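You operate a simulated robot arm through the tools that you are given. There is no shell and no other tool. Be economical: measure what you need, move in short steps, check, and stop when the job is done.

You run a simulated two-armed robot. Do the job below in one go: nothing can be reset, and whatever is moved stays where it is left.

JOB
Label the tubes of yellow and green water and stand them in the white rack.
Fine: each gets the label of its water's colour, pressed on at the label pad; use the four-hole tube rack; the other tubes stay unlabelled where they are. Set down upright: what you pick out.

It is judged by the outcome, as a careful person would: the job done as asked, and still so three seconds after it is handed in. It fails if anything else is knocked over, pushed out of place, dropped, spilled or broken.

ROBOT AND FRAMES
Two 7-joint arms with fingered hands on one trunk, on a base that drives. Base frame: it is fixed to the floor where the robot stands at the start and does not move with it; the origin is under the middle of the robot, x ahead of it, y to its left, z up; the surface under the hand at the start is at about z = 0.9. Lengths are in m, angles in degrees, forces in N, time in s.
The left shoulder is at the start at [0.03, 0.12, 1.138], the right one opposite. With the tool pointing down near the work surface each hand reaches from about 0.26 to 0.7 m from the robot's upright axis, wherever it stands, measured 20 degrees to its own side. Places, roughly: first hole from the left in the back row of the wh [0.6, -0.1, 0.9]; first hole from the left in the front row of the w [0.6, -0.2, 0.9]; second hole from the left in the back row of the w [0.6, -0.2, 0.9]; second hole from the left in the front row of the  [0.6, -0.2, 0.9]. Payload 4 kg a hand.
The tool frame of a hand sits at the grasp point between the pads (the TCP): z along the fingers, y along the line on which they close. The tips reach 0.019 m beyond it. The gripper opens to 0.12 m. The gripper's body begins 0.053 m behind the TCP. The gripper is a hand of 3 fingers: y runs from the thumb to the fingers, the wrist lies at [0, 0, -0.219] in the tool frame, and closing takes about 1.5 s.
Orientation is told as [roll, pitch, yaw] about the base's x, y, z axes, in that order, counted from this pose: with the fingers straight down and closing along the base's y, the tool's x points along the base's -x, its y along +y and its z along -z.

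CONTROLS
- The arms move only by the tool arm_command. It takes "left_moves", "right_moves" or both (then of equal length, played together; a hand with none holds still); each is a list of rows, each an object of numbers (a shift or turn left out is 0, a gripper value left out holds the last): "x", "y", "z": the shift along the base's x, y, z in units of 25 mm (1.0 is 25 mm); "rx", "ry", "rz": the turn, a rotation vector about the base's x, y, z in units of 8 degrees (1.0 is 8 degrees); "claw": the gripper command, from -1 (shut) to 1 (fully open), values between in proportion. In form: [{"x": .., "y": .., "z": .., "rx": .., "ry": .., "rz": .., "claw": ..}, ...]. A call has 1 to 20 rows; each row shifts and turns the commanded pose from where the row before left it. A call with a number of a shift or a turn outside -1 to 1 is refused whole. Rows are played at 5 a second. More than 0.05 m and 8.6 degrees between two rows, or a gripper value outside its range, and nothing of the call is played. A pose out of reach is approached as far as the arm can. The call stops where the force on the tool passes 40 N (or 10 N more than at its start, if that is more) or the arm is blocked; 0.2 s more then pass. The fingers move at their own pace (about 0.072 m/s each) and stop on an object; they squeeze with about 23 N. The grip force told is the motor's: it shows also when the fingers shut on nothing. Time passes only in rows, and 0.2 s behind the last, so rows that do not move let the fingers close. It gives the time, the measured TCP pose, the force on the tool (base axes), the opening and the grip force at its end, in the units of the frame above (readings bear some noise), with the torque about the TCP (base axes, N m) and any sound that the robot's microphone picked up.
- Cameras (640 x 400 px; columns grow to the right, rows downward): "scene" is now at [0.0487, 0.0327, 1.6856]; the picture's right is [0.44, -0.90, -0.00], its down [-0.69, -0.34, -0.64] and it looks along [0.57, 0.28, -0.77] (base axes); focal length 259 px, centre (320, 200). "left" rides on the left gripper at [-0.066, -0.004, -0.079] in its tool frame; the picture's right is [0.05, -1.00, 0.00], its down [0.76, 0.04, -0.64] and it looks along [0.64, 0.04, 0.77] (tool axes); focal length 251 px, centre (320, 200). "right" rides on the right gripper at [0.066, -0.004, -0.079] in its tool frame; the picture's right is [0.05, 1.00, 0.00], its down [-0.76, 0.04, -0.64] and it looks along [-0.64, 0.03, 0.77] (tool axes); focal length 251 px, centre (320, 200). There is no depth. A picture from a camera that has moved, and an enlarged one, comes with that camera's place and axes in the base frame and with its lens.
- grab_frame(camera): a new picture of that camera. It takes no simulated time.
- raise_lower(by): slides the trunk up (or, below 0, down) by that many m; the arms and the scene camera ride with it, the base frame stays. It gives what a move gives, with no picture.
- steer(legs): drives the robot by 1 to 6 legs, each [ahead, turn to the left] in m and degrees, along the robot's own axes; the way and the turn of a leg run together, so that a leg with both is an arc; at most 1.5 m and 180 degrees a leg. The arms and the cameras ride along, it lands a little off, and it stops where it bumps. It gives what a move gives.
- set_grasp(shape, hand): the hand has 3 fingers and takes this shape, open, in about a second: jaw (thumb against the fingers, like two jaws); tri (thumb and two fingers); tip (a fingertip pinch); poke (one finger out to press); point (the index stretched); flat (the hand flat); cup (the hand cupped); fist (a fist). The gripper value then closes the fingers along that shape, each until it touches; the sizes above hold for jaw. It gives what a move gives, with no picture.
- pan_tilt(pan, tilt): turns the head with the scene camera to pan (to the left, within 120 degrees either way) and tilt (down, from -29 to 69), counted from straight ahead of the robot. It gives what a move gives.
- zoom(camera, box): a new picture of the part [left, top, right, bottom] of that camera's present view, enlarged. It takes no simulated time.
- hand_in(): hands the job in; it is judged then, once.

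Go step by step. Nothing tells you exact positions but the pictures and the camera data: compare them with the known pose of the tool, close in by small moves and look again before you grip or let go. The budget is 120 turns and 92 pictures, counting those below and the enlarged ones. Unless the task says otherwise, let go and move clear before handing in, and close with one line.

The tools are called after "Call:" by a JSON object that holds its "op" and its "data". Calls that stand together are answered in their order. arm_command: Moves the arms, as the interface text tells. Its arguments: {"type":"object","properties":{"left_moves":{"type":"array","items":{"type":"object","properties":{"x":{"type":"number"},"y":{"type":"number"},"z":{"type":"number"},"rx":{"type":"number"},"ry":{"type":"number"},"rz":{"type":"number"},"claw":{"type":"number"}}}},"right_moves":{"type":"array","items":{"type":"object","properties":{"x":{"type":"number"},"y":{"type":"number"},"z":{"type":"number"},"rx":{"type":"number"},"ry":{"type":"number"},"rz":{"type":"number"},"claw":{"type":"number"}}}}},"required":[]} The other tools are called the same way: raise_lower (by) slides the trunk up or down; set_grasp (shape, hand) gives the hand a shape; steer (legs) drives the base; pan_tilt (pan, tilt) turns the head that bears the scene camera; grab_frame (camera) takes a picture; zoom (camera, box) takes an enlarged picture of a part of a camera's view; hand_in () hands the job in.

At the start:

```text
time: 0.0
left_tool_pos: [0.5143, 0.3645, 1.2481]
left_tcp_rot: [0.0, 0.0, -0.1]
left_force: [0.6, 0.6, 0.3]
left_torque: [0.0, -0.02, 0.01]
left_grip_width: 0.1199
left_grip_force: 0.2
left_shape: jaw
right_tool_pos: [0.4968, -0.1416, 1.2932]
right_tcp_rot: [0.0, 0.0, -0.1]
right_force: [0.7, 0.0, 0.0]
right_torque: [0.01, -0.02, 0.0]
right_grip_width: 0.1199
right_grip_force: 0.0
right_shape: jaw
trunk travel left (down, up): [-0.35, 0.19]
robot x, y, heading: [-0.0026, -0.0012, 0.1]
head pan, tilt: [26.1, 50.3]
```

scene: 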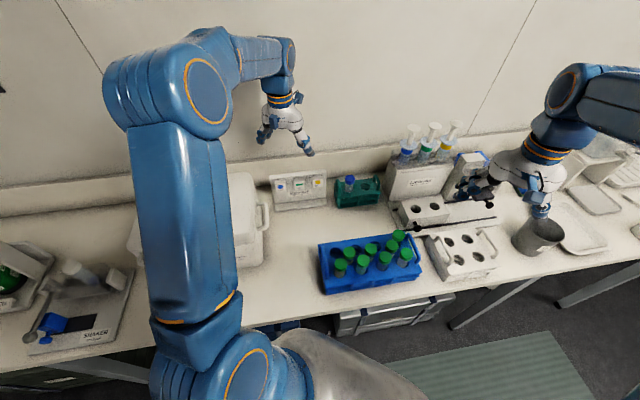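
right: 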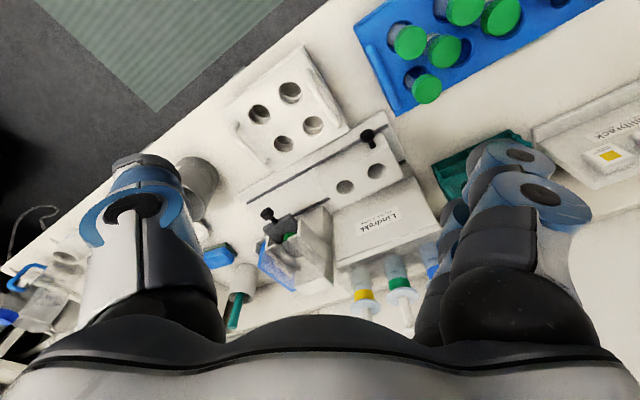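
left: 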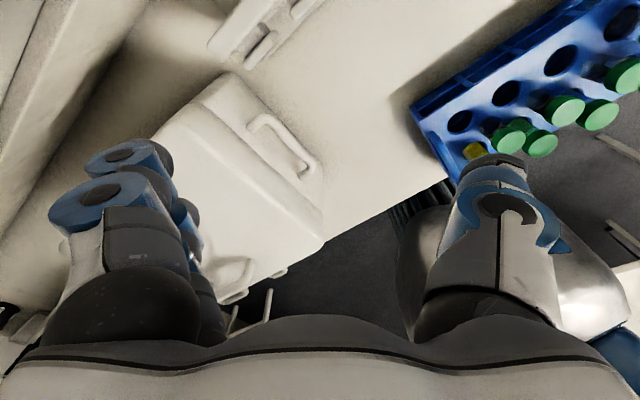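

I see a blue rack of green-capped tubes, a white four-hole rack to its right, and a label pad at the back. I'll look closer at the tubes and the pad first.

Call:
{"op": "zoom", "data": {"camera": "scene", "box": [300, 160, 520, 300]}}

Call:
{"op": "zoom", "data": {"camera": "scene", "box": [250, 150, 400, 244]}}

Call:
{"op": "zoom", "data": {"camera": "left", "box": [400, 0, 640, 200]}}

```text
2.86 times, centred on (410, 230) of scene
camera zoom: at [0.0487, 0.0327, 1.6856], right [0.44, -0.9, 0.0], down [-0.69, -0.34, -0.64], along [0.57, 0.28, -0.77], focal length 739 px, centre (63, 114)
```

zoom: 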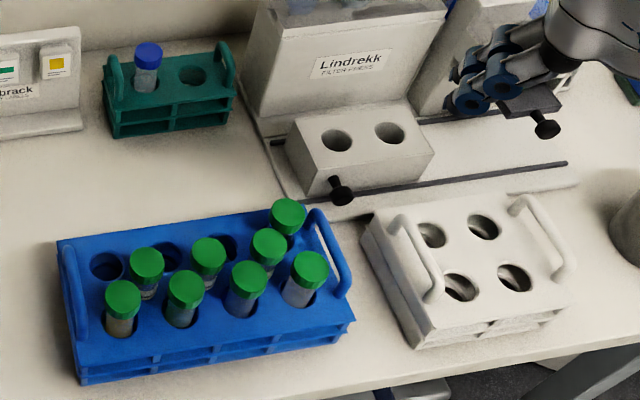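

```text
4.26 times, centred on (325, 197) of scene
camera zoom: at [0.0487, 0.0327, 1.6856], right [0.44, -0.9, 0.0], down [-0.69, -0.34, -0.64], along [0.57, 0.28, -0.77], focal length 1101 px, centre (299, 213)
```

zoom: 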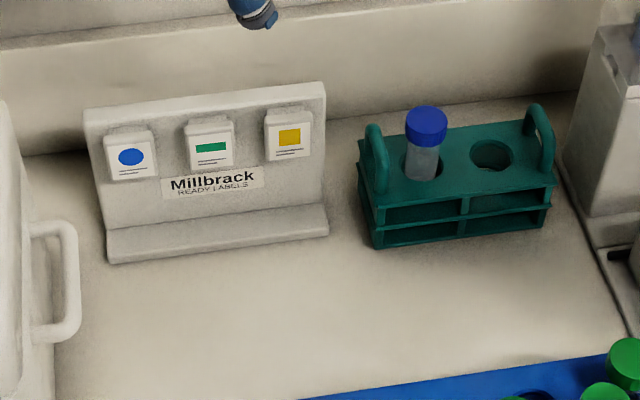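

```text
2.00 times, centred on (520, 100) of left
camera zoom: at [0.5801, 0.3595, 1.3266], right [-0.06, -1.0, 0.0], down [-0.76, 0.04, 0.64], along [-0.64, 0.04, -0.77], focal length 503 px, centre (-80, 400)
```

zoom: 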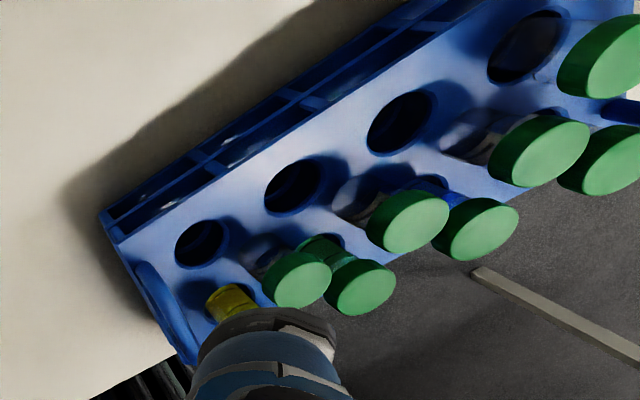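

The blue rack holds eight tubes in 4-3-4 staggered rows, and the pad's labels run blue, green, yellow from left to right. I'll zoom tightly on the tubes to read the water colours.

Call:
{"op": "zoom", "data": {"camera": "scene", "box": [325, 225, 421, 285]}}

Call:
{"op": "zoom", "data": {"camera": "left", "box": [480, 60, 640, 160]}}

```text
6.67 times, centred on (373, 255) of scene
camera zoom: at [0.0487, 0.0327, 1.6856], right [0.44, -0.9, 0.0], down [-0.69, -0.34, -0.64], along [0.57, 0.28, -0.77], focal length 1725 px, centre (-33, -167)
```

zoom: 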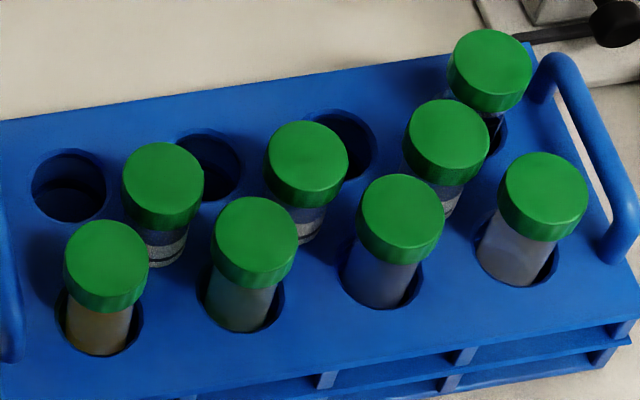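

```text
4.00 times, centred on (560, 110) of left
camera zoom: at [0.5801, 0.3595, 1.3266], right [-0.06, -1.0, 0.0], down [-0.76, 0.04, 0.64], along [-0.64, 0.04, -0.77], focal length 1006 px, centre (-640, 560)
```

zoom: 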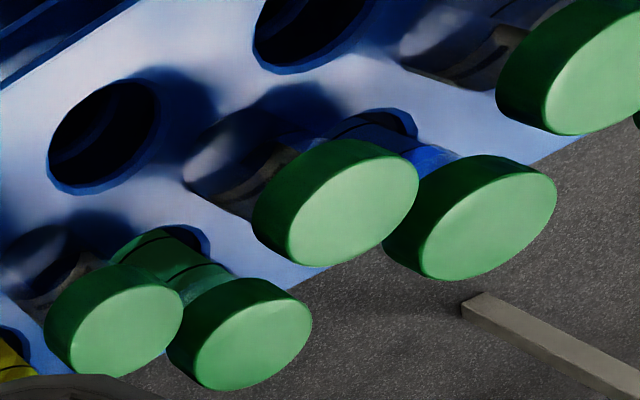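

Front row from the left reads yellow, green, blue, clear, so the two I want are the first and second tubes of the front row. Next I check the hand geometry and the rack handle's height.

Call:
{"op": "zoom", "data": {"camera": "scene", "box": [480, 110, 608, 190]}}

Call:
{"op": "zoom", "data": {"camera": "scene", "box": [230, 80, 358, 160]}}

Call:
{"op": "arm_command", "data": {"left_moves": [{"x": -0.4, "rz": 1, "z": 0.6}, {"x": -0.4, "rz": 1, "z": 0.6}, {"rz": 1}, {"rz": 1}, {"rz": 1}, {"rz": 1}, {"rz": 1}, {"rz": 1}]}}

Call:
{"op": "grab_frame", "data": {"camera": "left"}}

```text
5.00 times, centred on (544, 150) of scene
camera zoom: at [0.0487, 0.0327, 1.6856], right [0.44, -0.9, 0.0], down [-0.69, -0.34, -0.64], along [0.57, 0.28, -0.77], focal length 1294 px, centre (-800, 450)
```

zoom: 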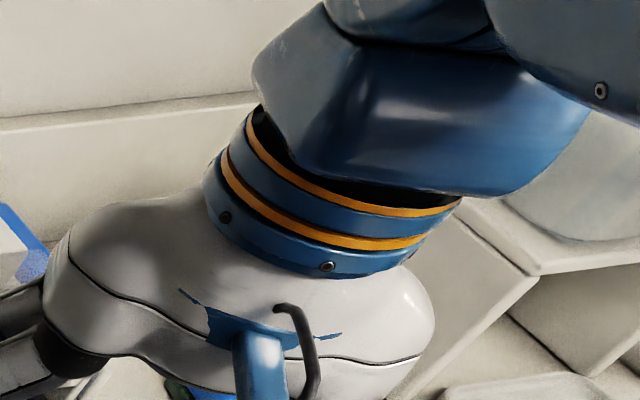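

```text
5.00 times, centred on (294, 120) of scene
camera zoom: at [0.0487, 0.0327, 1.6856], right [0.44, -0.9, 0.0], down [-0.69, -0.34, -0.64], along [0.57, 0.28, -0.77], focal length 1294 px, centre (450, 600)
```

zoom: 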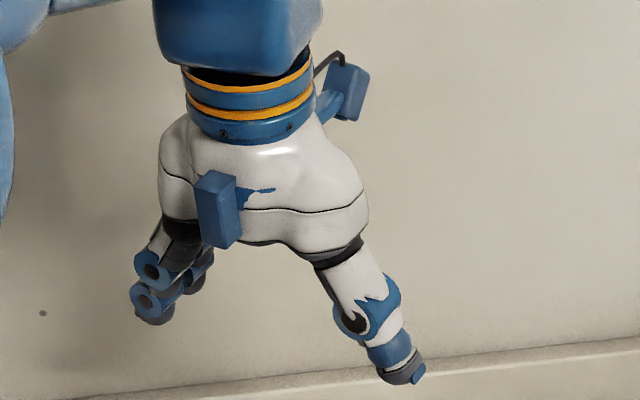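

```text
time: 1.8
left_tool_pos: [0.4938, 0.3635, 1.2774]
left_tcp_rot: [0.0, 0.0, 64.0]
left_force: [-0.8, -0.2, -1.0]
left_torque: [0.01, 0.02, 0.03]
left_grip_width: 0.1201
left_grip_force: 0.0
left_shape: jaw
right_tool_pos: [0.4965, -0.1425, 1.2932]
right_tcp_rot: [0.1, 0.1, -0.2]
right_force: [0.2, -0.4, 0.3]
right_torque: [0.0, 0.01, 0.0]
right_grip_width: 0.1196
right_grip_force: 0.2
right_shape: jaw
trunk travel left (down, up): [-0.35, 0.19]
robot x, y, heading: [0.0013, -0.0, -0.1]
head pan, tilt: [26.1, 50.3]
```

```text
81 pictures are left
camera left: at [0.5265, 0.4207, 1.3563], right [0.87, -0.49, 0.0], down [-0.37, -0.67, 0.64], along [-0.31, -0.56, -0.77], focal length 251 px, centre (320, 200)
```

left: 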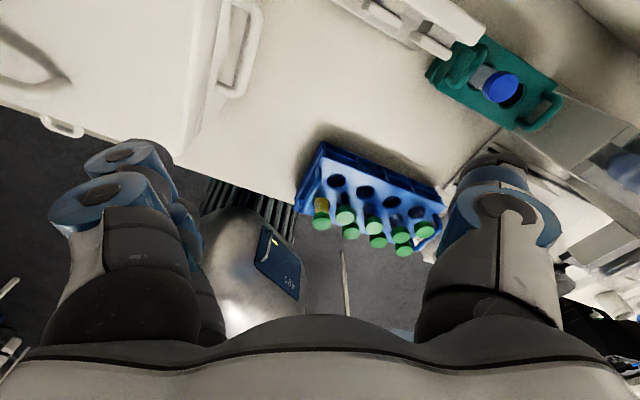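

The wrist turned to 64° cleanly. I keep turning toward about 144°, thumb behind the tube and fingers in front, while moving above the yellow tube.

Call:
{"op": "arm_command", "data": {"left_moves": [{"x": -0.5, "y": -0.9, "rz": 1}, {"x": -0.5, "y": -0.9, "rz": 1}, {"x": -0.5, "y": -0.9, "rz": 1}, {"x": -0.5, "y": -0.9, "rz": 1}, {"x": -0.5, "y": -0.9, "rz": 1}, {"x": -0.5, "y": -0.9, "rz": 1}, {"x": -0.5, "y": -0.9, "rz": 1}, {"x": -0.5, "y": -0.9, "rz": 1}, {"x": -0.5, "y": -0.9, "rz": 1}, {"x": -0.5, "y": -0.9, "rz": 1}]}}

Call:
{"op": "grab_frame", "data": {"camera": "left"}}

Call:
{"op": "grab_frame", "data": {"camera": "scene"}}

```text
time: 4.0
left_tool_pos: [0.3691, 0.1388, 1.2787]
left_tcp_rot: [0.0, -0.1, 143.7]
left_force: [0.7, -0.4, 0.8]
left_torque: [0.0, 0.08, -0.01]
left_grip_width: 0.1198
left_grip_force: 0.1
left_shape: jaw
right_tool_pos: [0.4966, -0.1423, 1.2924]
right_tcp_rot: [-0.2, 0.1, -0.2]
right_force: [0.5, 0.3, -0.7]
right_torque: [-0.02, 0.0, -0.07]
right_grip_width: 0.1197
right_grip_force: 0.0
right_shape: jaw
trunk travel left (down, up): [-0.35, 0.19]
robot x, y, heading: [0.002, 0.0, -0.2]
head pan, tilt: [26.1, 50.3]
```

```text
80 pictures are left
camera left: at [0.3185, 0.1809, 1.3565], right [0.63, 0.77, 0.0], down [0.59, -0.48, 0.64], along [0.5, -0.41, -0.77], focal length 251 px, centre (320, 200)
```

left: 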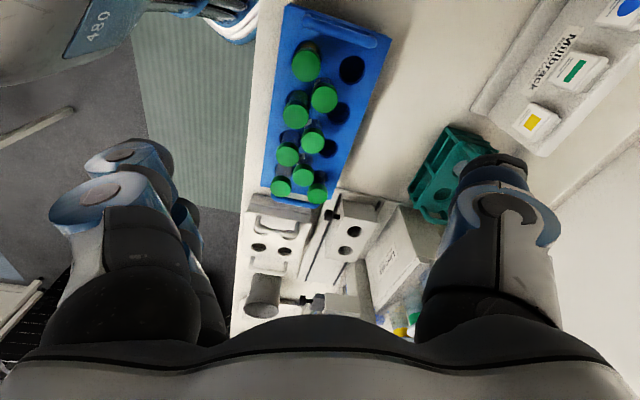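

```text
79 pictures are left
camera scene: at [0.0501, 0.0317, 1.6855], right [0.44, -0.9, 0.0], down [-0.69, -0.34, -0.64], along [0.57, 0.28, -0.77], focal length 259 px, centre (320, 200)
```

scene: 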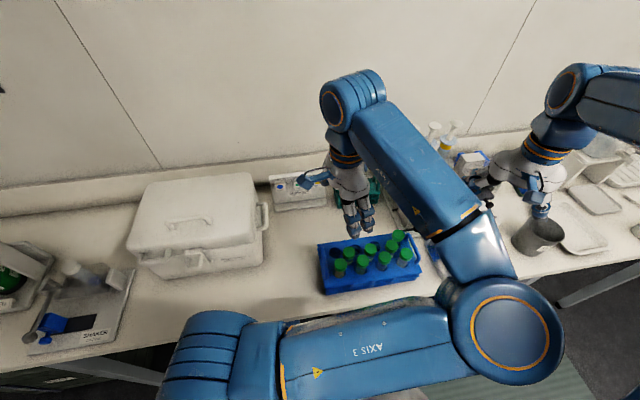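

The left camera now sees the whole rack; triangulation puts the yellow tube's cap at about (0.362, 0.123), with its top near z 1.02. I centre over it, part-close the fingers and come down partway.

Call:
{"op": "arm_command", "data": {"left_moves": [{"x": -0.26, "y": -0.62, "claw": 0.2}, {"z": -1}, {"z": -1}, {"z": -1}, {"z": -1}, {"z": -1}, {"z": -1}, {"z": -0.6}]}}

Call:
{"op": "grab_frame", "data": {"camera": "left"}}

Call:
{"op": "zoom", "data": {"camera": "scene", "box": [310, 190, 438, 310]}}

```text
time: 5.8
left_tool_pos: [0.3622, 0.1235, 1.1133]
left_tcp_rot: [0.0, 0.0, 143.6]
left_force: [-0.4, -0.1, -0.6]
left_torque: [-0.01, 0.0, 0.01]
left_grip_width: 0.0725
left_grip_force: 0.1
left_shape: jaw
right_tool_pos: [0.4981, -0.1429, 1.2926]
right_tcp_rot: [0.0, 0.0, -0.2]
right_force: [0.2, -0.6, 0.2]
right_torque: [0.01, -0.01, 0.01]
right_grip_width: 0.12
right_grip_force: 0.0
right_shape: jaw
trunk travel left (down, up): [-0.35, 0.19]
robot x, y, heading: [0.0026, -0.0029, 0.0]
head pan, tilt: [26.1, 50.3]
```

```text
78 pictures are left
camera left: at [0.3121, 0.1655, 1.192], right [0.64, 0.77, 0.0], down [0.59, -0.49, 0.64], along [0.5, -0.41, -0.77], focal length 251 px, centre (320, 200)
```

left: 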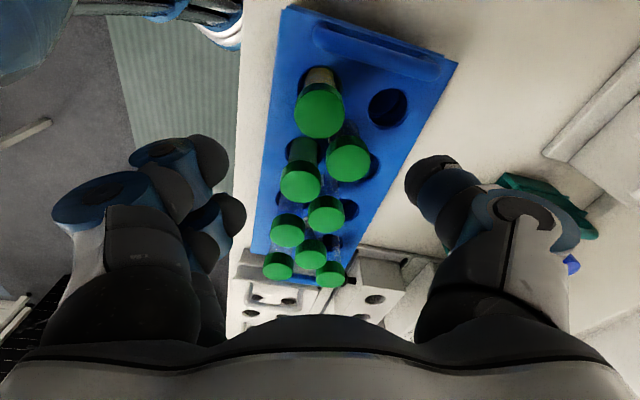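

```text
3.33 times, centred on (374, 250) of scene
camera zoom: at [0.0486, 0.0326, 1.6856], right [0.44, -0.9, 0.0], down [-0.69, -0.34, -0.64], along [0.57, 0.28, -0.77], focal length 862 px, centre (140, 33)
```

zoom: 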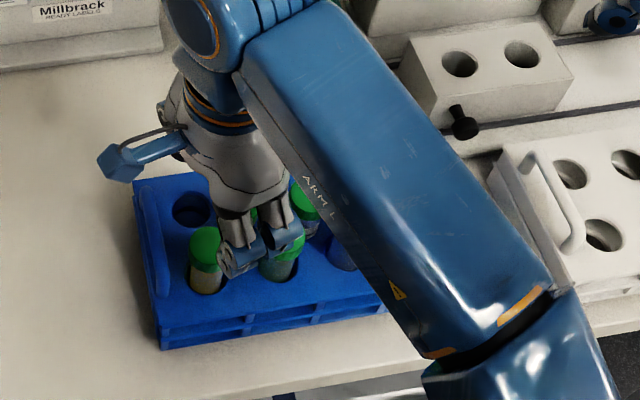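

The gripper is centred on the yellow tube and the fingers have room. I go down to cap level and check before closing.

Call:
{"op": "arm_command", "data": {"left_moves": [{"x": 0.03, "z": -0.8}, {"z": -0.8}, {"z": -0.8}, {"z": -0.8}, {"z": -0.8}]}}

Call:
{"op": "grab_frame", "data": {"camera": "left"}}

Call:
{"op": "zoom", "data": {"camera": "scene", "box": [310, 210, 406, 300]}}

```text
time: 7.0
left_tool_pos: [0.3624, 0.1262, 1.0114]
left_tcp_rot: [-0.1, -0.2, 143.8]
left_force: [-0.3, 0.6, -0.7]
left_torque: [0.01, -0.01, -0.01]
left_grip_width: 0.0725
left_grip_force: 0.2
left_shape: jaw
left hand out of reach, approached as far as the arm can: row 1
right_tool_pos: [0.4972, -0.1422, 1.293]
right_tcp_rot: [-0.1, -0.1, -0.2]
right_force: [1.2, -0.9, -0.3]
right_torque: [0.02, 0.02, 0.01]
right_grip_width: 0.12
right_grip_force: 0.0
right_shape: jaw
trunk travel left (down, up): [-0.35, 0.19]
robot x, y, heading: [0.0007, -0.0031, 0.3]
head pan, tilt: [26.1, 50.3]
```

```text
76 pictures are left
camera left: at [0.3112, 0.1674, 1.0909], right [0.63, 0.77, 0.0], down [0.59, -0.49, 0.64], along [0.5, -0.41, -0.77], focal length 251 px, centre (320, 200)
```

left: 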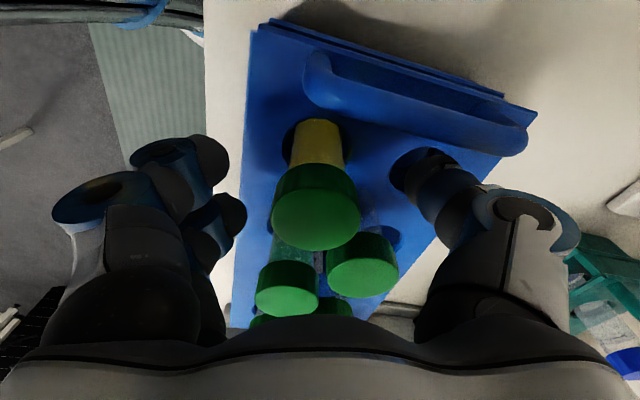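

```text
4.44 times, centred on (358, 255) of scene
camera zoom: at [0.0492, 0.033, 1.6856], right [0.44, -0.9, 0.0], down [-0.69, -0.34, -0.64], along [0.57, 0.28, -0.77], focal length 1150 px, centre (151, -44)
```

zoom: 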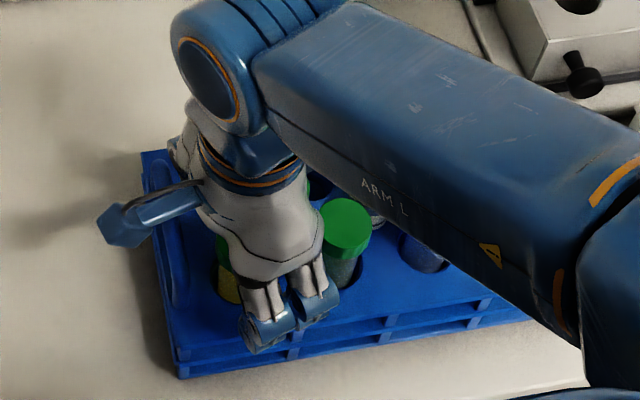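

The tool is about 2.5 mm off in y; I nudge it and close on the cap.

Call:
{"op": "arm_command", "data": {"left_moves": [{"y": -0.1}, {"claw": -0.2}, {"claw": -0.6}, {"claw": -1}, {}, {}, {}, {}]}}

Call:
{"op": "grab_frame", "data": {"camera": "left"}}

```text
time: 8.8
left_tool_pos: [0.3617, 0.1238, 1.0127]
left_tcp_rot: [0.0, -0.2, 143.7]
left_force: [0.1, 0.3, -0.5]
left_torque: [-0.02, 0.0, 0.01]
left_grip_width: 0.0197
left_grip_force: 22.9
left_shape: jaw
right_tool_pos: [0.4967, -0.1416, 1.2934]
right_tcp_rot: [0.0, 0.0, -0.2]
right_force: [-0.1, -0.5, 0.2]
right_torque: [0.0, 0.01, -0.01]
right_grip_width: 0.1198
right_grip_force: 0.1
right_shape: jaw
trunk travel left (down, up): [-0.35, 0.19]
robot x, y, heading: [0.002, -0.0021, 0.1]
head pan, tilt: [26.1, 50.3]
```

```text
74 pictures are left
camera left: at [0.3107, 0.165, 1.0914], right [0.63, 0.77, 0.0], down [0.59, -0.49, 0.64], along [0.5, -0.41, -0.77], focal length 251 px, centre (320, 200)
```

left: 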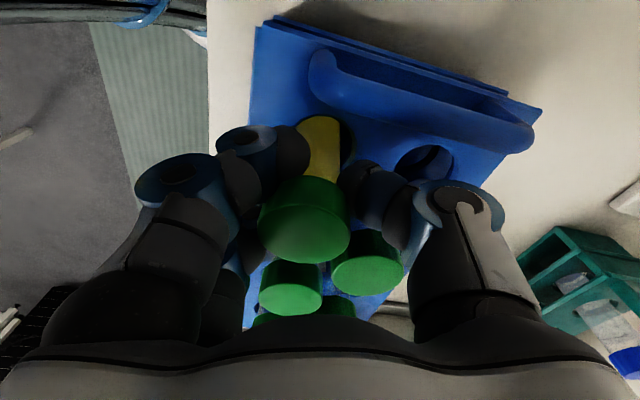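

The fingers have stopped on the tube. I lift it slowly and look.

Call:
{"op": "arm_command", "data": {"left_moves": [{"z": 0.5}, {"z": 0.5}, {"z": 0.5}, {"z": 0.5}]}}

Call:
{"op": "zoom", "data": {"camera": "scene", "box": [300, 190, 420, 300]}}

Call:
{"op": "grab_frame", "data": {"camera": "left"}}

```text
time: 9.8
left_tool_pos: [0.357, 0.1269, 1.0476]
left_tcp_rot: [0.2, 0.1, 144.2]
left_force: [0.7, -0.1, -1.0]
left_torque: [-0.01, -0.06, -0.01]
left_grip_width: 0.0191
left_grip_force: 22.8
left_shape: jaw
left hand out of reach, approached as far as the arm can: row 3, 4
right_tool_pos: [0.4972, -0.1426, 1.294]
right_tcp_rot: [0.1, 0.0, -0.2]
right_force: [-0.1, -0.1, -0.6]
right_torque: [0.01, 0.0, 0.0]
right_grip_width: 0.1198
right_grip_force: 0.1
right_shape: jaw
trunk travel left (down, up): [-0.35, 0.19]
robot x, y, heading: [-0.0002, 0.0012, -0.3]
head pan, tilt: [26.1, 50.3]
```

```text
3.64 times, centred on (360, 245) of scene
camera zoom: at [0.0487, 0.0314, 1.6856], right [0.44, -0.9, 0.0], down [-0.69, -0.34, -0.64], along [0.57, 0.28, -0.77], focal length 941 px, centre (174, 36)
```

zoom: 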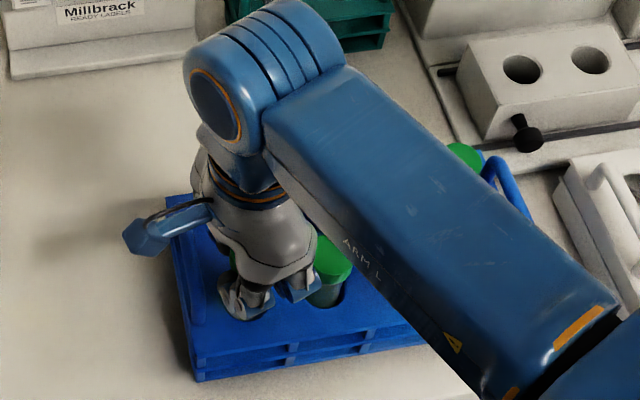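

```text
72 pictures are left
camera left: at [0.3059, 0.1681, 1.1263], right [0.63, 0.78, 0.0], down [0.6, -0.48, 0.65], along [0.5, -0.41, -0.76], focal length 251 px, centre (320, 200)
```

left: 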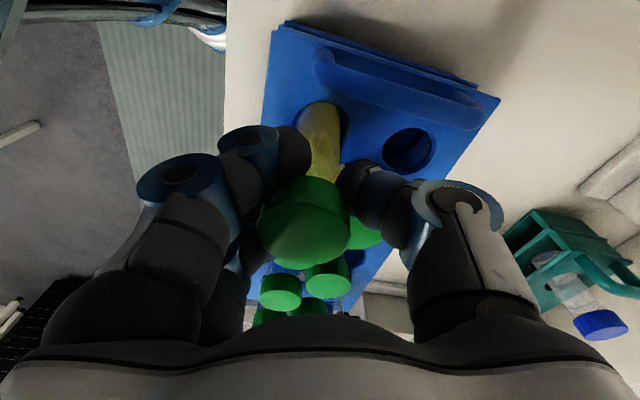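

The tube is rising in the grip, but the wrist is near its limit at this yaw. The fingers are already above the neighbouring caps, so I unwind the yaw while I lift.

Call:
{"op": "arm_command", "data": {"left_moves": [{"rz": -1}, {"rz": -1, "z": 0.3}, {"rz": -1, "z": 0.5}, {"z": 0.5}]}}

```text
time: 10.8
left_tool_pos: [0.3564, 0.1282, 1.0819]
left_tcp_rot: [0.0, -0.1, 119.7]
left_force: [0.1, 0.4, -0.1]
left_torque: [0.04, -0.01, 0.02]
left_grip_width: 0.0187
left_grip_force: 22.9
left_shape: jaw
right_tool_pos: [0.4959, -0.142, 1.2932]
right_tcp_rot: [0.0, 0.0, -0.2]
right_force: [0.4, -0.2, -0.2]
right_torque: [0.01, 0.0, -0.02]
right_grip_width: 0.1197
right_grip_force: 0.1
right_shape: jaw
trunk travel left (down, up): [-0.35, 0.19]
robot x, y, heading: [0.0007, -0.0007, 0.1]
head pan, tilt: [26.1, 50.3]
```

It follows well now. I keep lifting until the tube is clear of the rack and look again.

Call:
{"op": "arm_command", "data": {"left_moves": [{"z": 0.8}, {"z": 0.8}, {"z": 0.8}, {"z": 0.8}, {"z": 0.8}]}}

Call:
{"op": "grab_frame", "data": {"camera": "scene"}}

Call:
{"op": "grab_frame", "data": {"camera": "left"}}

```text
time: 12.0
left_tool_pos: [0.3573, 0.1295, 1.1802]
left_tcp_rot: [0.1, -0.1, 119.8]
left_force: [0.5, 0.6, -0.9]
left_torque: [0.01, 0.03, -0.01]
left_grip_width: 0.0187
left_grip_force: 22.9
left_shape: jaw
right_tool_pos: [0.4956, -0.1427, 1.2941]
right_tcp_rot: [-0.1, -0.1, -0.2]
right_force: [-1.2, 0.1, -0.2]
right_torque: [0.01, 0.0, 0.02]
right_grip_width: 0.1201
right_grip_force: 0.0
right_shape: jaw
trunk travel left (down, up): [-0.35, 0.19]
robot x, y, heading: [-0.0003, 0.0045, 0.0]
head pan, tilt: [26.1, 50.3]
```

```text
71 pictures are left
camera scene: at [0.0483, 0.0327, 1.6856], right [0.44, -0.9, 0.0], down [-0.69, -0.34, -0.64], along [0.57, 0.28, -0.77], focal length 259 px, centre (320, 200)
```

scene: 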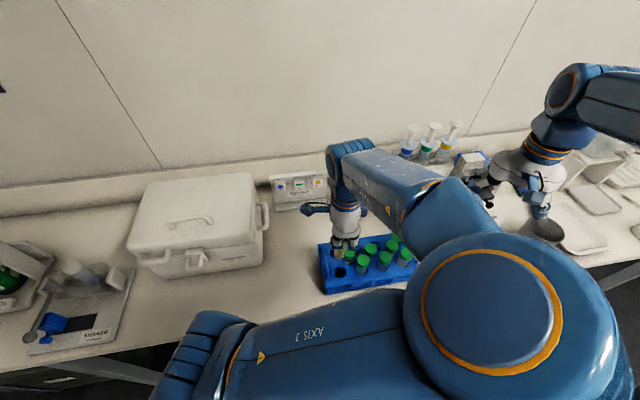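

```text
70 pictures are left
camera left: at [0.328, 0.1875, 1.2585], right [0.89, 0.45, 0.0], down [0.34, -0.68, 0.64], along [0.29, -0.57, -0.77], focal length 251 px, centre (320, 200)
```

left: 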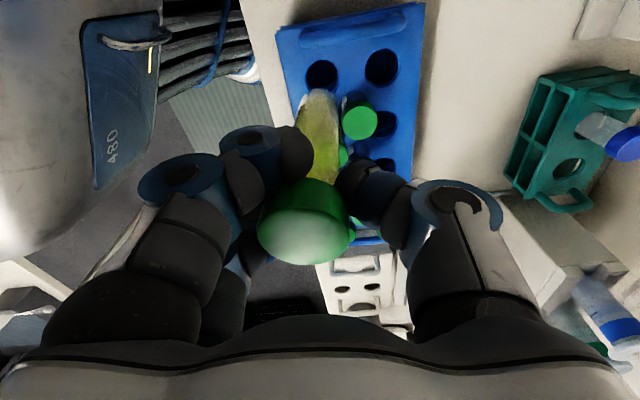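

The yellow tube is out and clear. Before moving I take a tight look at the label pad to fix its face and label heights.

Call:
{"op": "zoom", "data": {"camera": "scene", "box": [266, 166, 336, 216]}}

Call:
{"op": "arm_command", "data": {"left_moves": [{"x": 0.2, "y": 0.6, "rz": -1}, {"x": 0.2, "y": 0.6, "rz": -1}, {"x": 0.2, "y": 0.6, "rz": -1}, {"x": 0.2, "y": 0.6, "rz": -1}, {"x": 0.2, "y": 0.4, "rz": -1}, {"x": 0.2, "y": 0.4, "rz": -1}, {"x": 0.2, "y": 0.4, "rz": -1}, {"x": 0.2, "y": 0.2, "rz": -1}]}}

Call:
{"op": "grab_frame", "data": {"camera": "scene"}}

```text
8.00 times, centred on (301, 191) of scene
camera zoom: at [0.0483, 0.0327, 1.6856], right [0.44, -0.9, 0.0], down [-0.69, -0.34, -0.64], along [0.57, 0.28, -0.77], focal length 2070 px, centre (472, 272)
```

zoom: 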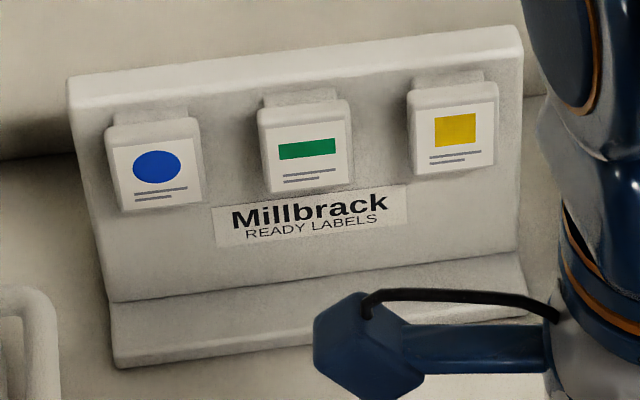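

```text
time: 13.8
left_tool_pos: [0.3976, 0.2232, 1.1808]
left_tcp_rot: [-0.1, -0.1, 55.6]
left_force: [0.0, 0.0, 0.1]
left_torque: [-0.02, 0.04, 0.02]
left_grip_width: 0.0188
left_grip_force: 23.2
left_shape: jaw
right_tool_pos: [0.4974, -0.142, 1.2949]
right_tcp_rot: [-0.1, 0.0, -0.3]
right_force: [0.3, 0.3, -0.3]
right_torque: [0.05, 0.01, 0.0]
right_grip_width: 0.12
right_grip_force: 0.0
right_shape: jaw
trunk travel left (down, up): [-0.35, 0.19]
robot x, y, heading: [0.0002, 0.0032, 0.0]
head pan, tilt: [26.1, 50.3]
```

```text
68 pictures are left
camera scene: at [0.0487, 0.0331, 1.6856], right [0.44, -0.9, 0.0], down [-0.69, -0.34, -0.64], along [0.57, 0.28, -0.77], focal length 259 px, centre (320, 200)
```

scene: 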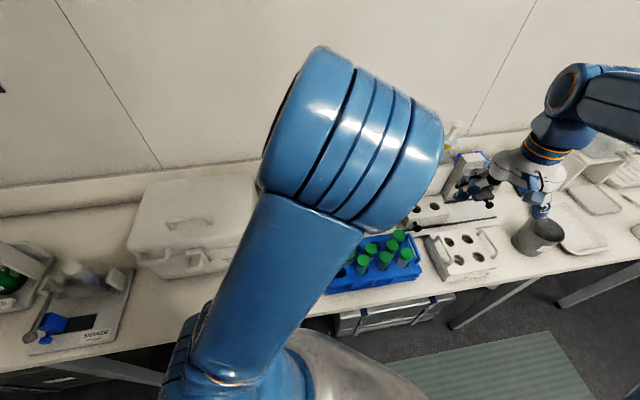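

The pad is a vertical plate facing the robot, with its top near z 1.045. The yellow label is at about (0.62, 0.32, 1.006). I bring the tube to a standoff in front of it and swing the right hand's camera round to watch.

Call:
{"op": "arm_command", "data": {"left_moves": [{"x": 0.8, "y": 0.28, "rz": -1}, {"x": 0.8, "y": 0.28, "rz": -1}, {"x": 0.8, "y": 0.28, "rz": -0.45}, {"x": 0.8, "y": 0.28}, {"x": 0.8, "y": 0.28}, {"x": 0.8, "y": 0.28}, {"x": 0.8, "y": 0.28}, {"x": 0.8, "y": 0.28}], "right_moves": [{"rz": 1}, {"rz": 1}, {"rz": 1}, {"rz": 1}, {"rz": 1}, {"rz": 1}, {"rz": 1}, {}]}}

Call:
{"op": "grab_frame", "data": {"camera": "right"}}

Call:
{"op": "grab_frame", "data": {"camera": "left"}}

Call:
{"op": "grab_frame", "data": {"camera": "scene"}}

```text
time: 15.6
left_tool_pos: [0.5596, 0.28, 1.1792]
left_tcp_rot: [0.1, 0.0, 36.2]
left_force: [1.0, 0.9, -0.3]
left_torque: [-0.01, 0.0, -0.02]
left_grip_width: 0.019
left_grip_force: 23.4
left_shape: jaw
right_tool_pos: [0.4968, -0.1416, 1.2919]
right_tcp_rot: [0.1, 0.1, 55.8]
right_force: [0.7, -0.1, 0.2]
right_torque: [-0.02, 0.04, -0.01]
right_grip_width: 0.1197
right_grip_force: 0.1
right_shape: jaw
trunk travel left (down, up): [-0.35, 0.19]
robot x, y, heading: [0.0029, -0.0005, -0.2]
head pan, tilt: [26.1, 50.3]
```

```text
67 pictures are left
camera right: at [0.4636, -0.1979, 1.3713], right [-0.86, 0.52, 0.0], down [0.4, 0.66, 0.64], along [0.33, 0.55, -0.77], focal length 251 px, centre (320, 200)
```

right: 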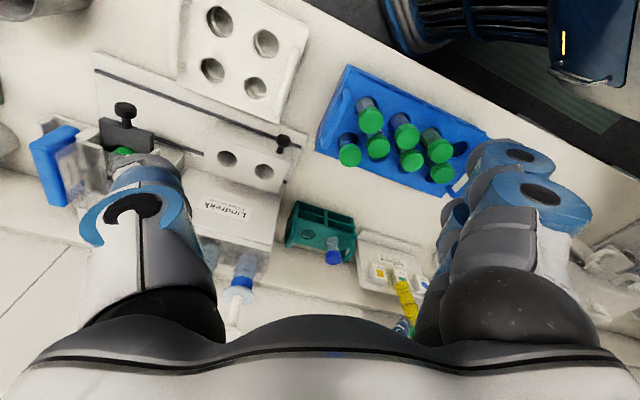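

```text
66 pictures are left
camera left: at [0.6139, 0.3156, 1.2588], right [0.55, -0.84, 0.0], down [-0.64, -0.42, 0.64], along [-0.54, -0.35, -0.77], focal length 251 px, centre (320, 200)
```

left: 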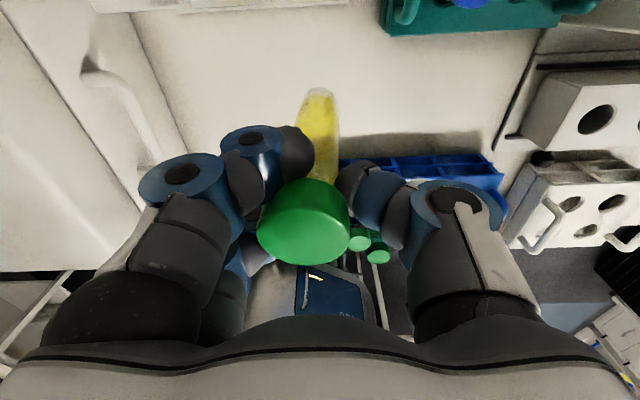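

```text
65 pictures are left
camera scene: at [0.0497, 0.0333, 1.6856], right [0.44, -0.9, 0.0], down [-0.69, -0.34, -0.64], along [0.57, 0.28, -0.77], focal length 259 px, centre (320, 200)
```

scene: 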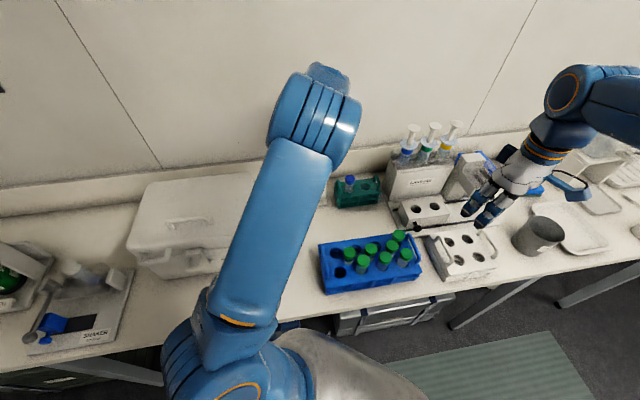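

The scene view is blocked by the forearm, so I use the right-hand camera, bringing it nearer and tilting it up.

Call:
{"op": "arm_command", "data": {"right_moves": [{"y": 0.6, "rx": 0.86, "ry": -0.5}, {"y": 0.6, "rx": 0.86, "ry": -0.5}, {"y": 0.6, "rx": 0.86, "ry": -0.5}, {"y": 0.6}, {"y": 0.6}]}}

Call:
{"op": "grab_frame", "data": {"camera": "right"}}

```text
time: 16.8
left_tool_pos: [0.5572, 0.2804, 1.1797]
left_tcp_rot: [0.1, 0.0, 36.2]
left_force: [0.1, 0.3, -0.2]
left_torque: [-0.01, -0.01, -0.01]
left_grip_width: 0.019
left_grip_force: 23.0
left_shape: jaw
right_tool_pos: [0.4966, -0.067, 1.2938]
right_tcp_rot: [1.8, -23.9, 55.3]
right_force: [-1.2, 0.9, -0.8]
right_torque: [-0.03, -0.03, 0.0]
right_grip_width: 0.1201
right_grip_force: 0.1
right_shape: jaw
trunk travel left (down, up): [-0.35, 0.19]
robot x, y, heading: [-0.0021, 0.0001, -0.1]
head pan, tilt: [26.1, 50.3]
```

```text
64 pictures are left
camera right: at [0.4499, -0.1463, 1.3382], right [-0.86, 0.52, 0.01], down [0.23, 0.37, 0.9], along [0.46, 0.77, -0.44], focal length 251 px, centre (320, 200)
```

right: 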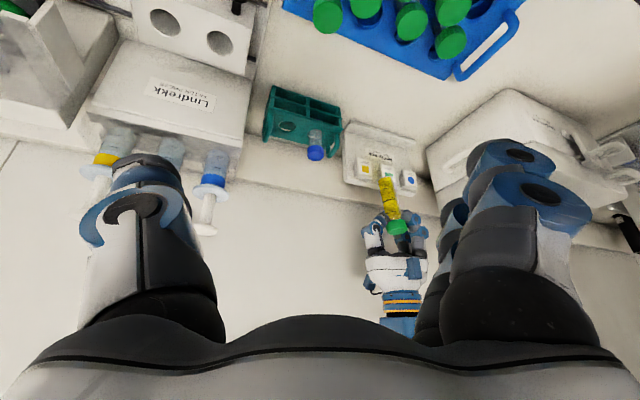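

This gives a clear, upside-down view. Triangulating with three cameras puts the yellow label nearer (0.602, 0.311, 1.033), so I zoom in to refine it.

Call:
{"op": "zoom", "data": {"camera": "right", "box": [330, 100, 458, 250]}}

```text
2.67 times, centred on (394, 175) of right
camera zoom: at [0.4499, -0.1463, 1.3382], right [-0.86, 0.52, 0.01], down [0.23, 0.37, 0.9], along [0.46, 0.77, -0.44], focal length 670 px, centre (123, 267)
```

zoom: 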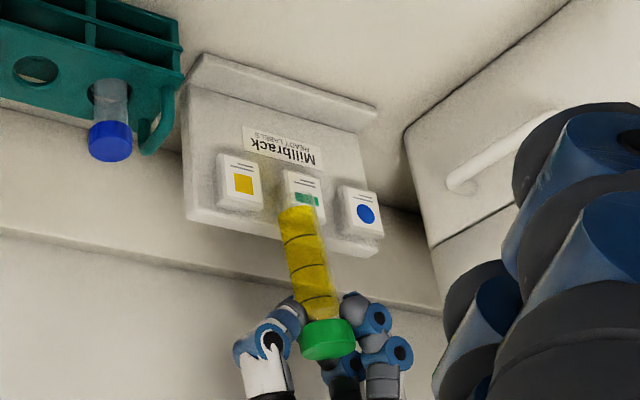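

The labels sit at z ≈ 1.031, 65 mm apart, with their faces at about n = 0.672 along the pad's normal. The tube leans about 5° along the grip, so I straighten it, align it with the yellow label and lower it at a standoff.

Call:
{"op": "arm_command", "data": {"left_moves": [{"y": -0.3, "rx": 0.25, "ry": 0.18}, {"rx": 0.25, "ry": 0.18}, {"z": -0.8}, {"z": -0.8}, {"z": -0.8}, {"z": -0.8}, {"z": -0.6}]}}

Call:
{"op": "zoom", "data": {"camera": "right", "box": [330, 100, 458, 250]}}

Call:
{"op": "grab_frame", "data": {"camera": "left"}}

```text
time: 18.4
left_tool_pos: [0.5564, 0.272, 1.0854]
left_tcp_rot: [5.0, -0.2, 36.3]
left_force: [-0.2, 0.6, -0.9]
left_torque: [-0.04, 0.02, 0.01]
left_grip_width: 0.0186
left_grip_force: 23.2
left_shape: jaw
right_tool_pos: [0.4969, -0.067, 1.2934]
right_tcp_rot: [1.9, -23.8, 55.4]
right_force: [0.5, 0.2, -1.0]
right_torque: [0.0, -0.01, -0.01]
right_grip_width: 0.1201
right_grip_force: 0.1
right_shape: jaw
trunk travel left (down, up): [-0.35, 0.19]
robot x, y, heading: [-0.0007, 0.004, -0.2]
head pan, tilt: [26.1, 50.3]
```

```text
2.67 times, centred on (394, 175) of right
camera zoom: at [0.4498, -0.1463, 1.3382], right [-0.86, 0.52, 0.01], down [0.23, 0.37, 0.9], along [0.46, 0.77, -0.44], focal length 670 px, centre (123, 267)
```

zoom: 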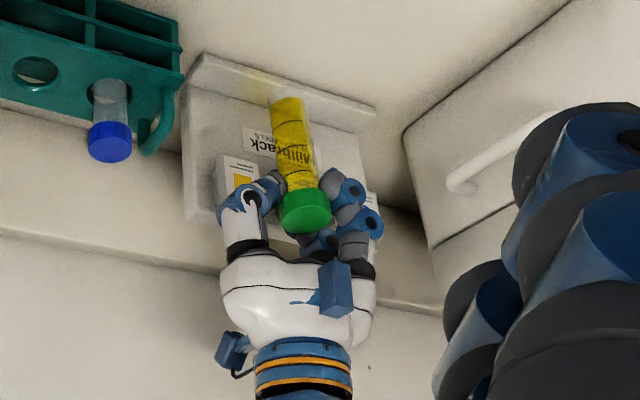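

```text
61 pictures are left
camera left: at [0.6165, 0.3024, 1.1632], right [0.54, -0.83, -0.09], down [-0.61, -0.46, 0.64], along [-0.58, -0.3, -0.76], focal length 251 px, centre (320, 200)
```

left: 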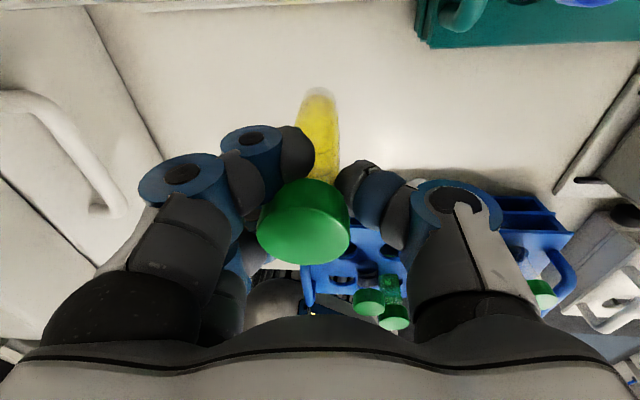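

The tube is upright across the view now, but I can't judge lean toward the pad from here. I swing the right camera further round to see the tube side-on.

Call:
{"op": "arm_command", "data": {"right_moves": [{"x": 0.8, "y": 0.3, "rz": 0.8}, {"x": 0.8, "y": 0.3, "rz": 0.8}, {"x": 0.8, "y": 0.3, "rz": 0.8}, {"x": 0.8, "y": 0.3, "rz": 0.8}, {"x": 0.8, "y": 0.2, "rz": 0.8}]}}

Call:
{"op": "grab_frame", "data": {"camera": "right"}}

```text
time: 19.6
left_tool_pos: [0.5568, 0.2719, 1.0834]
left_tcp_rot: [5.0, 0.1, 36.2]
left_force: [-0.2, -0.7, -0.9]
left_torque: [-0.01, -0.05, -0.02]
left_grip_width: 0.0189
left_grip_force: 23.1
left_shape: jaw
right_tool_pos: [0.5982, -0.0311, 1.2923]
right_tcp_rot: [1.9, -23.8, 87.4]
right_force: [-0.2, 0.9, 0.7]
right_torque: [0.03, 0.03, 0.01]
right_grip_width: 0.1198
right_grip_force: 0.0
right_shape: jaw
trunk travel left (down, up): [-0.35, 0.19]
robot x, y, heading: [-0.0023, -0.0012, -0.2]
head pan, tilt: [26.1, 50.3]
```

```text
60 pictures are left
camera right: at [0.6002, -0.1239, 1.3364], right [-1.0, -0.02, 0.01], down [0.0, 0.44, 0.9], along [-0.02, 0.9, -0.44], focal length 251 px, centre (320, 200)
```

right: 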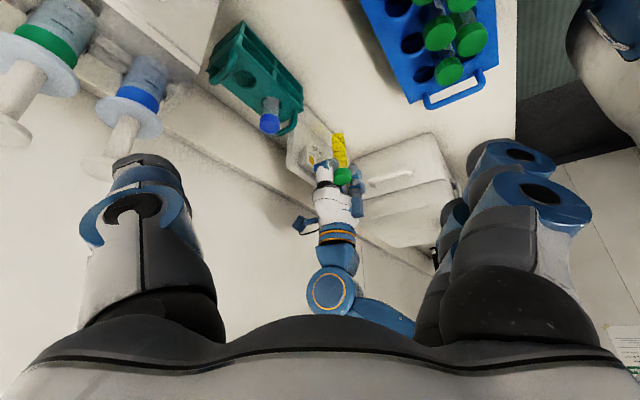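

Call:
{"op": "zoom", "data": {"camera": "right", "box": [280, 115, 376, 205]}}

```text
4.44 times, centred on (328, 160) of right
camera zoom: at [0.6002, -0.1239, 1.3364], right [-1.0, -0.02, 0.01], down [0.0, 0.44, 0.9], along [-0.02, 0.9, -0.44], focal length 1118 px, centre (284, 378)
```

zoom: 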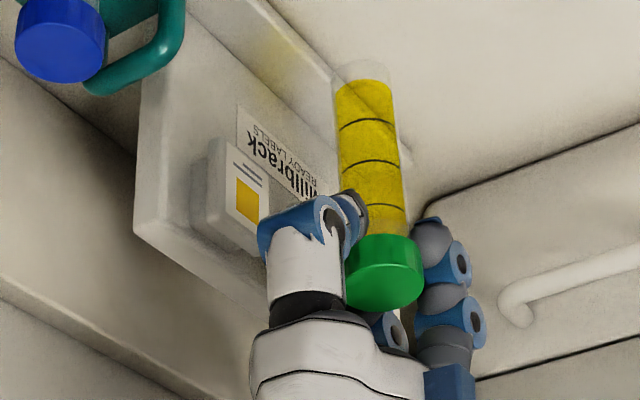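

The tube leans about 3–4° toward the pad at its bottom. I correct that and close about 35 mm of the gap.

Call:
{"op": "arm_command", "data": {"left_moves": [{"rx": -0.13, "ry": 0.17}, {"rx": -0.13, "ry": 0.17}, {"x": 0.53, "y": 0.46}, {"x": 0.53, "y": 0.46}]}}

Call:
{"op": "zoom", "data": {"camera": "right", "box": [280, 115, 376, 205]}}

```text
time: 20.6
left_tool_pos: [0.5843, 0.2963, 1.0845]
left_tcp_rot: [4.9, 3.4, 36.3]
left_force: [0.7, -1.1, -1.6]
left_torque: [0.03, 0.02, -0.01]
left_grip_width: 0.0188
left_grip_force: 22.6
left_shape: jaw
right_tool_pos: [0.5966, -0.032, 1.2929]
right_tcp_rot: [1.9, -23.8, 87.4]
right_force: [0.5, 1.0, 0.6]
right_torque: [0.01, 0.01, -0.01]
right_grip_width: 0.1198
right_grip_force: 0.0
right_shape: jaw
trunk travel left (down, up): [-0.35, 0.19]
robot x, y, heading: [-0.001, -0.0005, 0.2]
head pan, tilt: [26.1, 50.3]
```

```text
4.44 times, centred on (328, 160) of right
camera zoom: at [0.5996, -0.1241, 1.3368], right [-1.0, -0.02, 0.01], down [0.0, 0.44, 0.9], along [-0.02, 0.9, -0.44], focal length 1118 px, centre (284, 378)
```

zoom: 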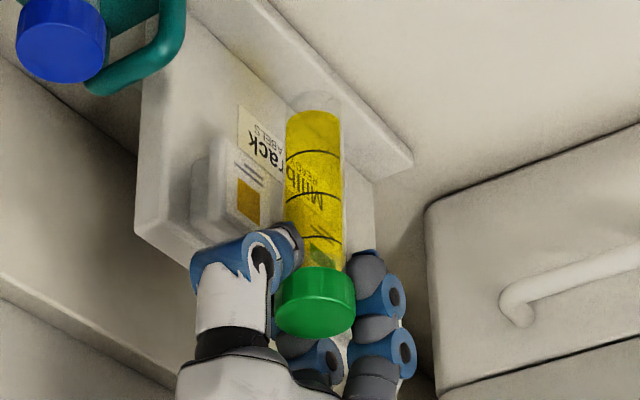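

The tube is upright now. I move another 15 mm toward the pad and look again.

Call:
{"op": "arm_command", "data": {"left_moves": [{"x": 0.27, "y": 0.15}, {"x": 0.27, "y": 0.14}]}}

Call:
{"op": "zoom", "data": {"camera": "right", "box": [288, 125, 360, 195]}}

```text
time: 21.2
left_tool_pos: [0.5971, 0.3012, 1.0857]
left_tcp_rot: [4.9, 3.3, 36.3]
left_force: [-0.8, -0.1, -1.9]
left_torque: [0.01, -0.01, 0.01]
left_grip_width: 0.0186
left_grip_force: 22.6
left_shape: jaw
right_tool_pos: [0.5964, -0.0322, 1.292]
right_tcp_rot: [1.9, -23.8, 87.3]
right_force: [0.4, 0.1, -0.5]
right_torque: [0.01, -0.02, -0.01]
right_grip_width: 0.1202
right_grip_force: 0.1
right_shape: jaw
trunk travel left (down, up): [-0.35, 0.19]
robot x, y, heading: [0.0001, 0.0013, -0.3]
head pan, tilt: [26.1, 50.3]
```

```text
5.71 times, centred on (324, 160) of right
camera zoom: at [0.599, -0.1247, 1.337], right [-1.0, -0.02, 0.01], down [0.0, 0.44, 0.9], along [-0.02, 0.9, -0.44], focal length 1437 px, centre (297, 429)
```

zoom: 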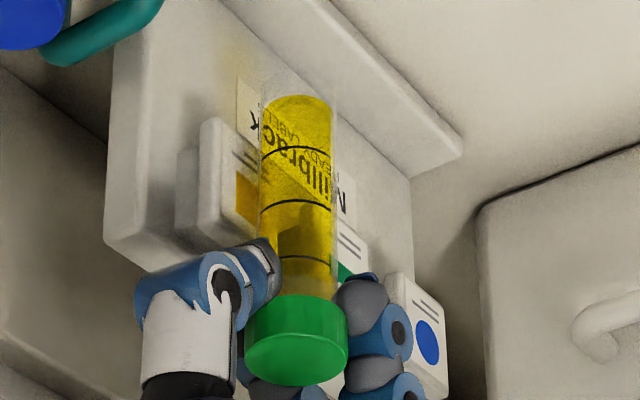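

Close to contact now. I creep forward in small steps and watch the force.

Call:
{"op": "arm_command", "data": {"left_moves": [{"x": 0.1, "y": 0.07}, {"x": 0.1, "y": 0.07}]}}

Call:
{"op": "arm_command", "data": {"left_moves": [{"x": 0.08, "y": 0.06}]}}

Call:
{"op": "zoom", "data": {"camera": "right", "box": [288, 125, 360, 195]}}

```text
time: 21.8
left_tool_pos: [0.6018, 0.3049, 1.0855]
left_tcp_rot: [4.9, 3.2, 36.2]
left_force: [-0.6, -0.2, -1.2]
left_torque: [-0.01, 0.0, 0.01]
left_grip_width: 0.0188
left_grip_force: 23.1
left_shape: jaw
right_tool_pos: [0.5956, -0.0331, 1.2927]
right_tcp_rot: [1.8, -23.7, 87.4]
right_force: [0.3, 0.0, 0.6]
right_torque: [-0.01, 0.01, 0.04]
right_grip_width: 0.1201
right_grip_force: 0.1
right_shape: jaw
trunk travel left (down, up): [-0.35, 0.19]
robot x, y, heading: [0.0005, 0.0002, -0.3]
head pan, tilt: [26.1, 50.3]
```

```text
time: 22.2
left_tool_pos: [0.6039, 0.3083, 1.0861]
left_tcp_rot: [5.0, 3.3, 36.3]
left_force: [-0.9, -0.4, -0.3]
left_torque: [-0.05, 0.03, 0.02]
left_grip_width: 0.0184
left_grip_force: 22.8
left_shape: jaw
right_tool_pos: [0.5969, -0.0317, 1.2928]
right_tcp_rot: [1.7, -23.7, 87.4]
right_force: [-0.5, 0.3, 0.2]
right_torque: [0.01, -0.02, -0.04]
right_grip_width: 0.12
right_grip_force: 0.0
right_shape: jaw
trunk travel left (down, up): [-0.35, 0.19]
robot x, y, heading: [0.0015, -0.0036, -0.1]
head pan, tilt: [26.1, 50.3]
```

```text
5.71 times, centred on (324, 160) of right
camera zoom: at [0.5989, -0.1246, 1.3371], right [-1.0, -0.02, 0.01], down [0.0, 0.44, 0.9], along [-0.02, 0.9, -0.44], focal length 1437 px, centre (297, 429)
```

zoom: 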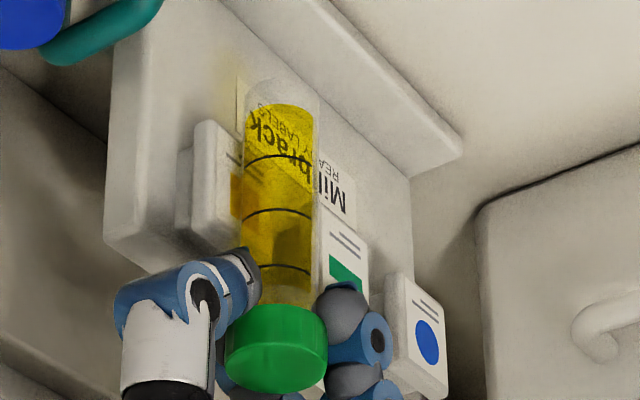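

No contact yet; I keep creeping.

Call:
{"op": "arm_command", "data": {"left_moves": [{"x": 0.08, "y": 0.06}, {}]}}

Call:
{"op": "arm_command", "data": {"left_moves": [{"x": 0.08, "y": 0.06}, {}]}}

Call:
{"op": "arm_command", "data": {"left_moves": [{"x": 0.08, "y": 0.06}, {}]}}

Call:
{"op": "zoom", "data": {"camera": "right", "box": [288, 125, 360, 195]}}

```text
time: 22.8
left_tool_pos: [0.6051, 0.3076, 1.0858]
left_tcp_rot: [4.9, 3.4, 36.1]
left_force: [-0.6, -1.7, -0.9]
left_torque: [-0.04, 0.06, 0.0]
left_grip_width: 0.0187
left_grip_force: 22.7
left_shape: jaw
right_tool_pos: [0.5967, -0.0333, 1.294]
right_tcp_rot: [1.7, -23.8, 87.4]
right_force: [-0.2, 0.0, 0.0]
right_torque: [-0.01, 0.0, -0.02]
right_grip_width: 0.1199
right_grip_force: 0.1
right_shape: jaw
trunk travel left (down, up): [-0.35, 0.19]
robot x, y, heading: [0.0008, 0.0019, 0.1]
head pan, tilt: [26.1, 50.3]
```

```text
time: 23.4
left_tool_pos: [0.6081, 0.3094, 1.0853]
left_tcp_rot: [4.8, 3.3, 36.3]
left_force: [-1.5, -1.2, 0.4]
left_torque: [-0.06, 0.06, 0.03]
left_grip_width: 0.0189
left_grip_force: 23.2
left_shape: jaw
right_tool_pos: [0.597, -0.0322, 1.2925]
right_tcp_rot: [1.8, -23.8, 87.4]
right_force: [1.0, 0.1, -0.1]
right_torque: [0.0, 0.0, 0.01]
right_grip_width: 0.1201
right_grip_force: 0.0
right_shape: jaw
trunk travel left (down, up): [-0.35, 0.19]
robot x, y, heading: [-0.001, -0.0006, -0.1]
head pan, tilt: [26.1, 50.3]
```

```text
time: 24.0
left_tool_pos: [0.6105, 0.3113, 1.0854]
left_tcp_rot: [4.9, 3.3, 36.2]
left_force: [-2.8, -1.1, 0.5]
left_torque: [-0.09, 0.05, -0.01]
left_grip_width: 0.0187
left_grip_force: 22.9
left_shape: jaw
right_tool_pos: [0.5961, -0.0337, 1.2914]
right_tcp_rot: [1.9, -23.7, 87.4]
right_force: [-0.1, -0.3, 1.2]
right_torque: [-0.03, 0.0, -0.01]
right_grip_width: 0.1198
right_grip_force: 0.0
right_shape: jaw
trunk travel left (down, up): [-0.35, 0.19]
robot x, y, heading: [0.0008, -0.0052, -0.2]
head pan, tilt: [26.1, 50.3]
```

```text
5.71 times, centred on (324, 160) of right
camera zoom: at [0.5985, -0.125, 1.3373], right [-1.0, -0.02, 0.01], down [0.0, 0.44, 0.9], along [-0.02, 0.9, -0.44], focal length 1437 px, centre (297, 429)
```

zoom: 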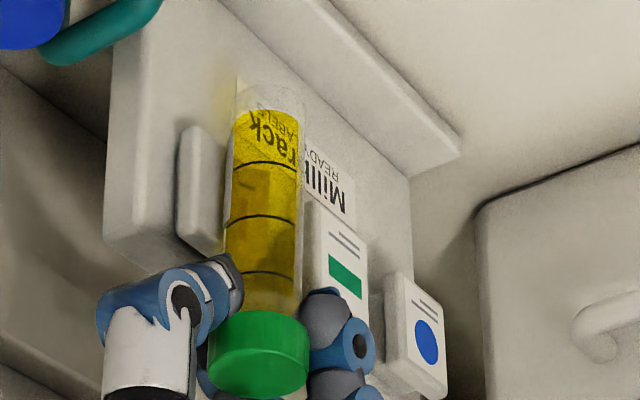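

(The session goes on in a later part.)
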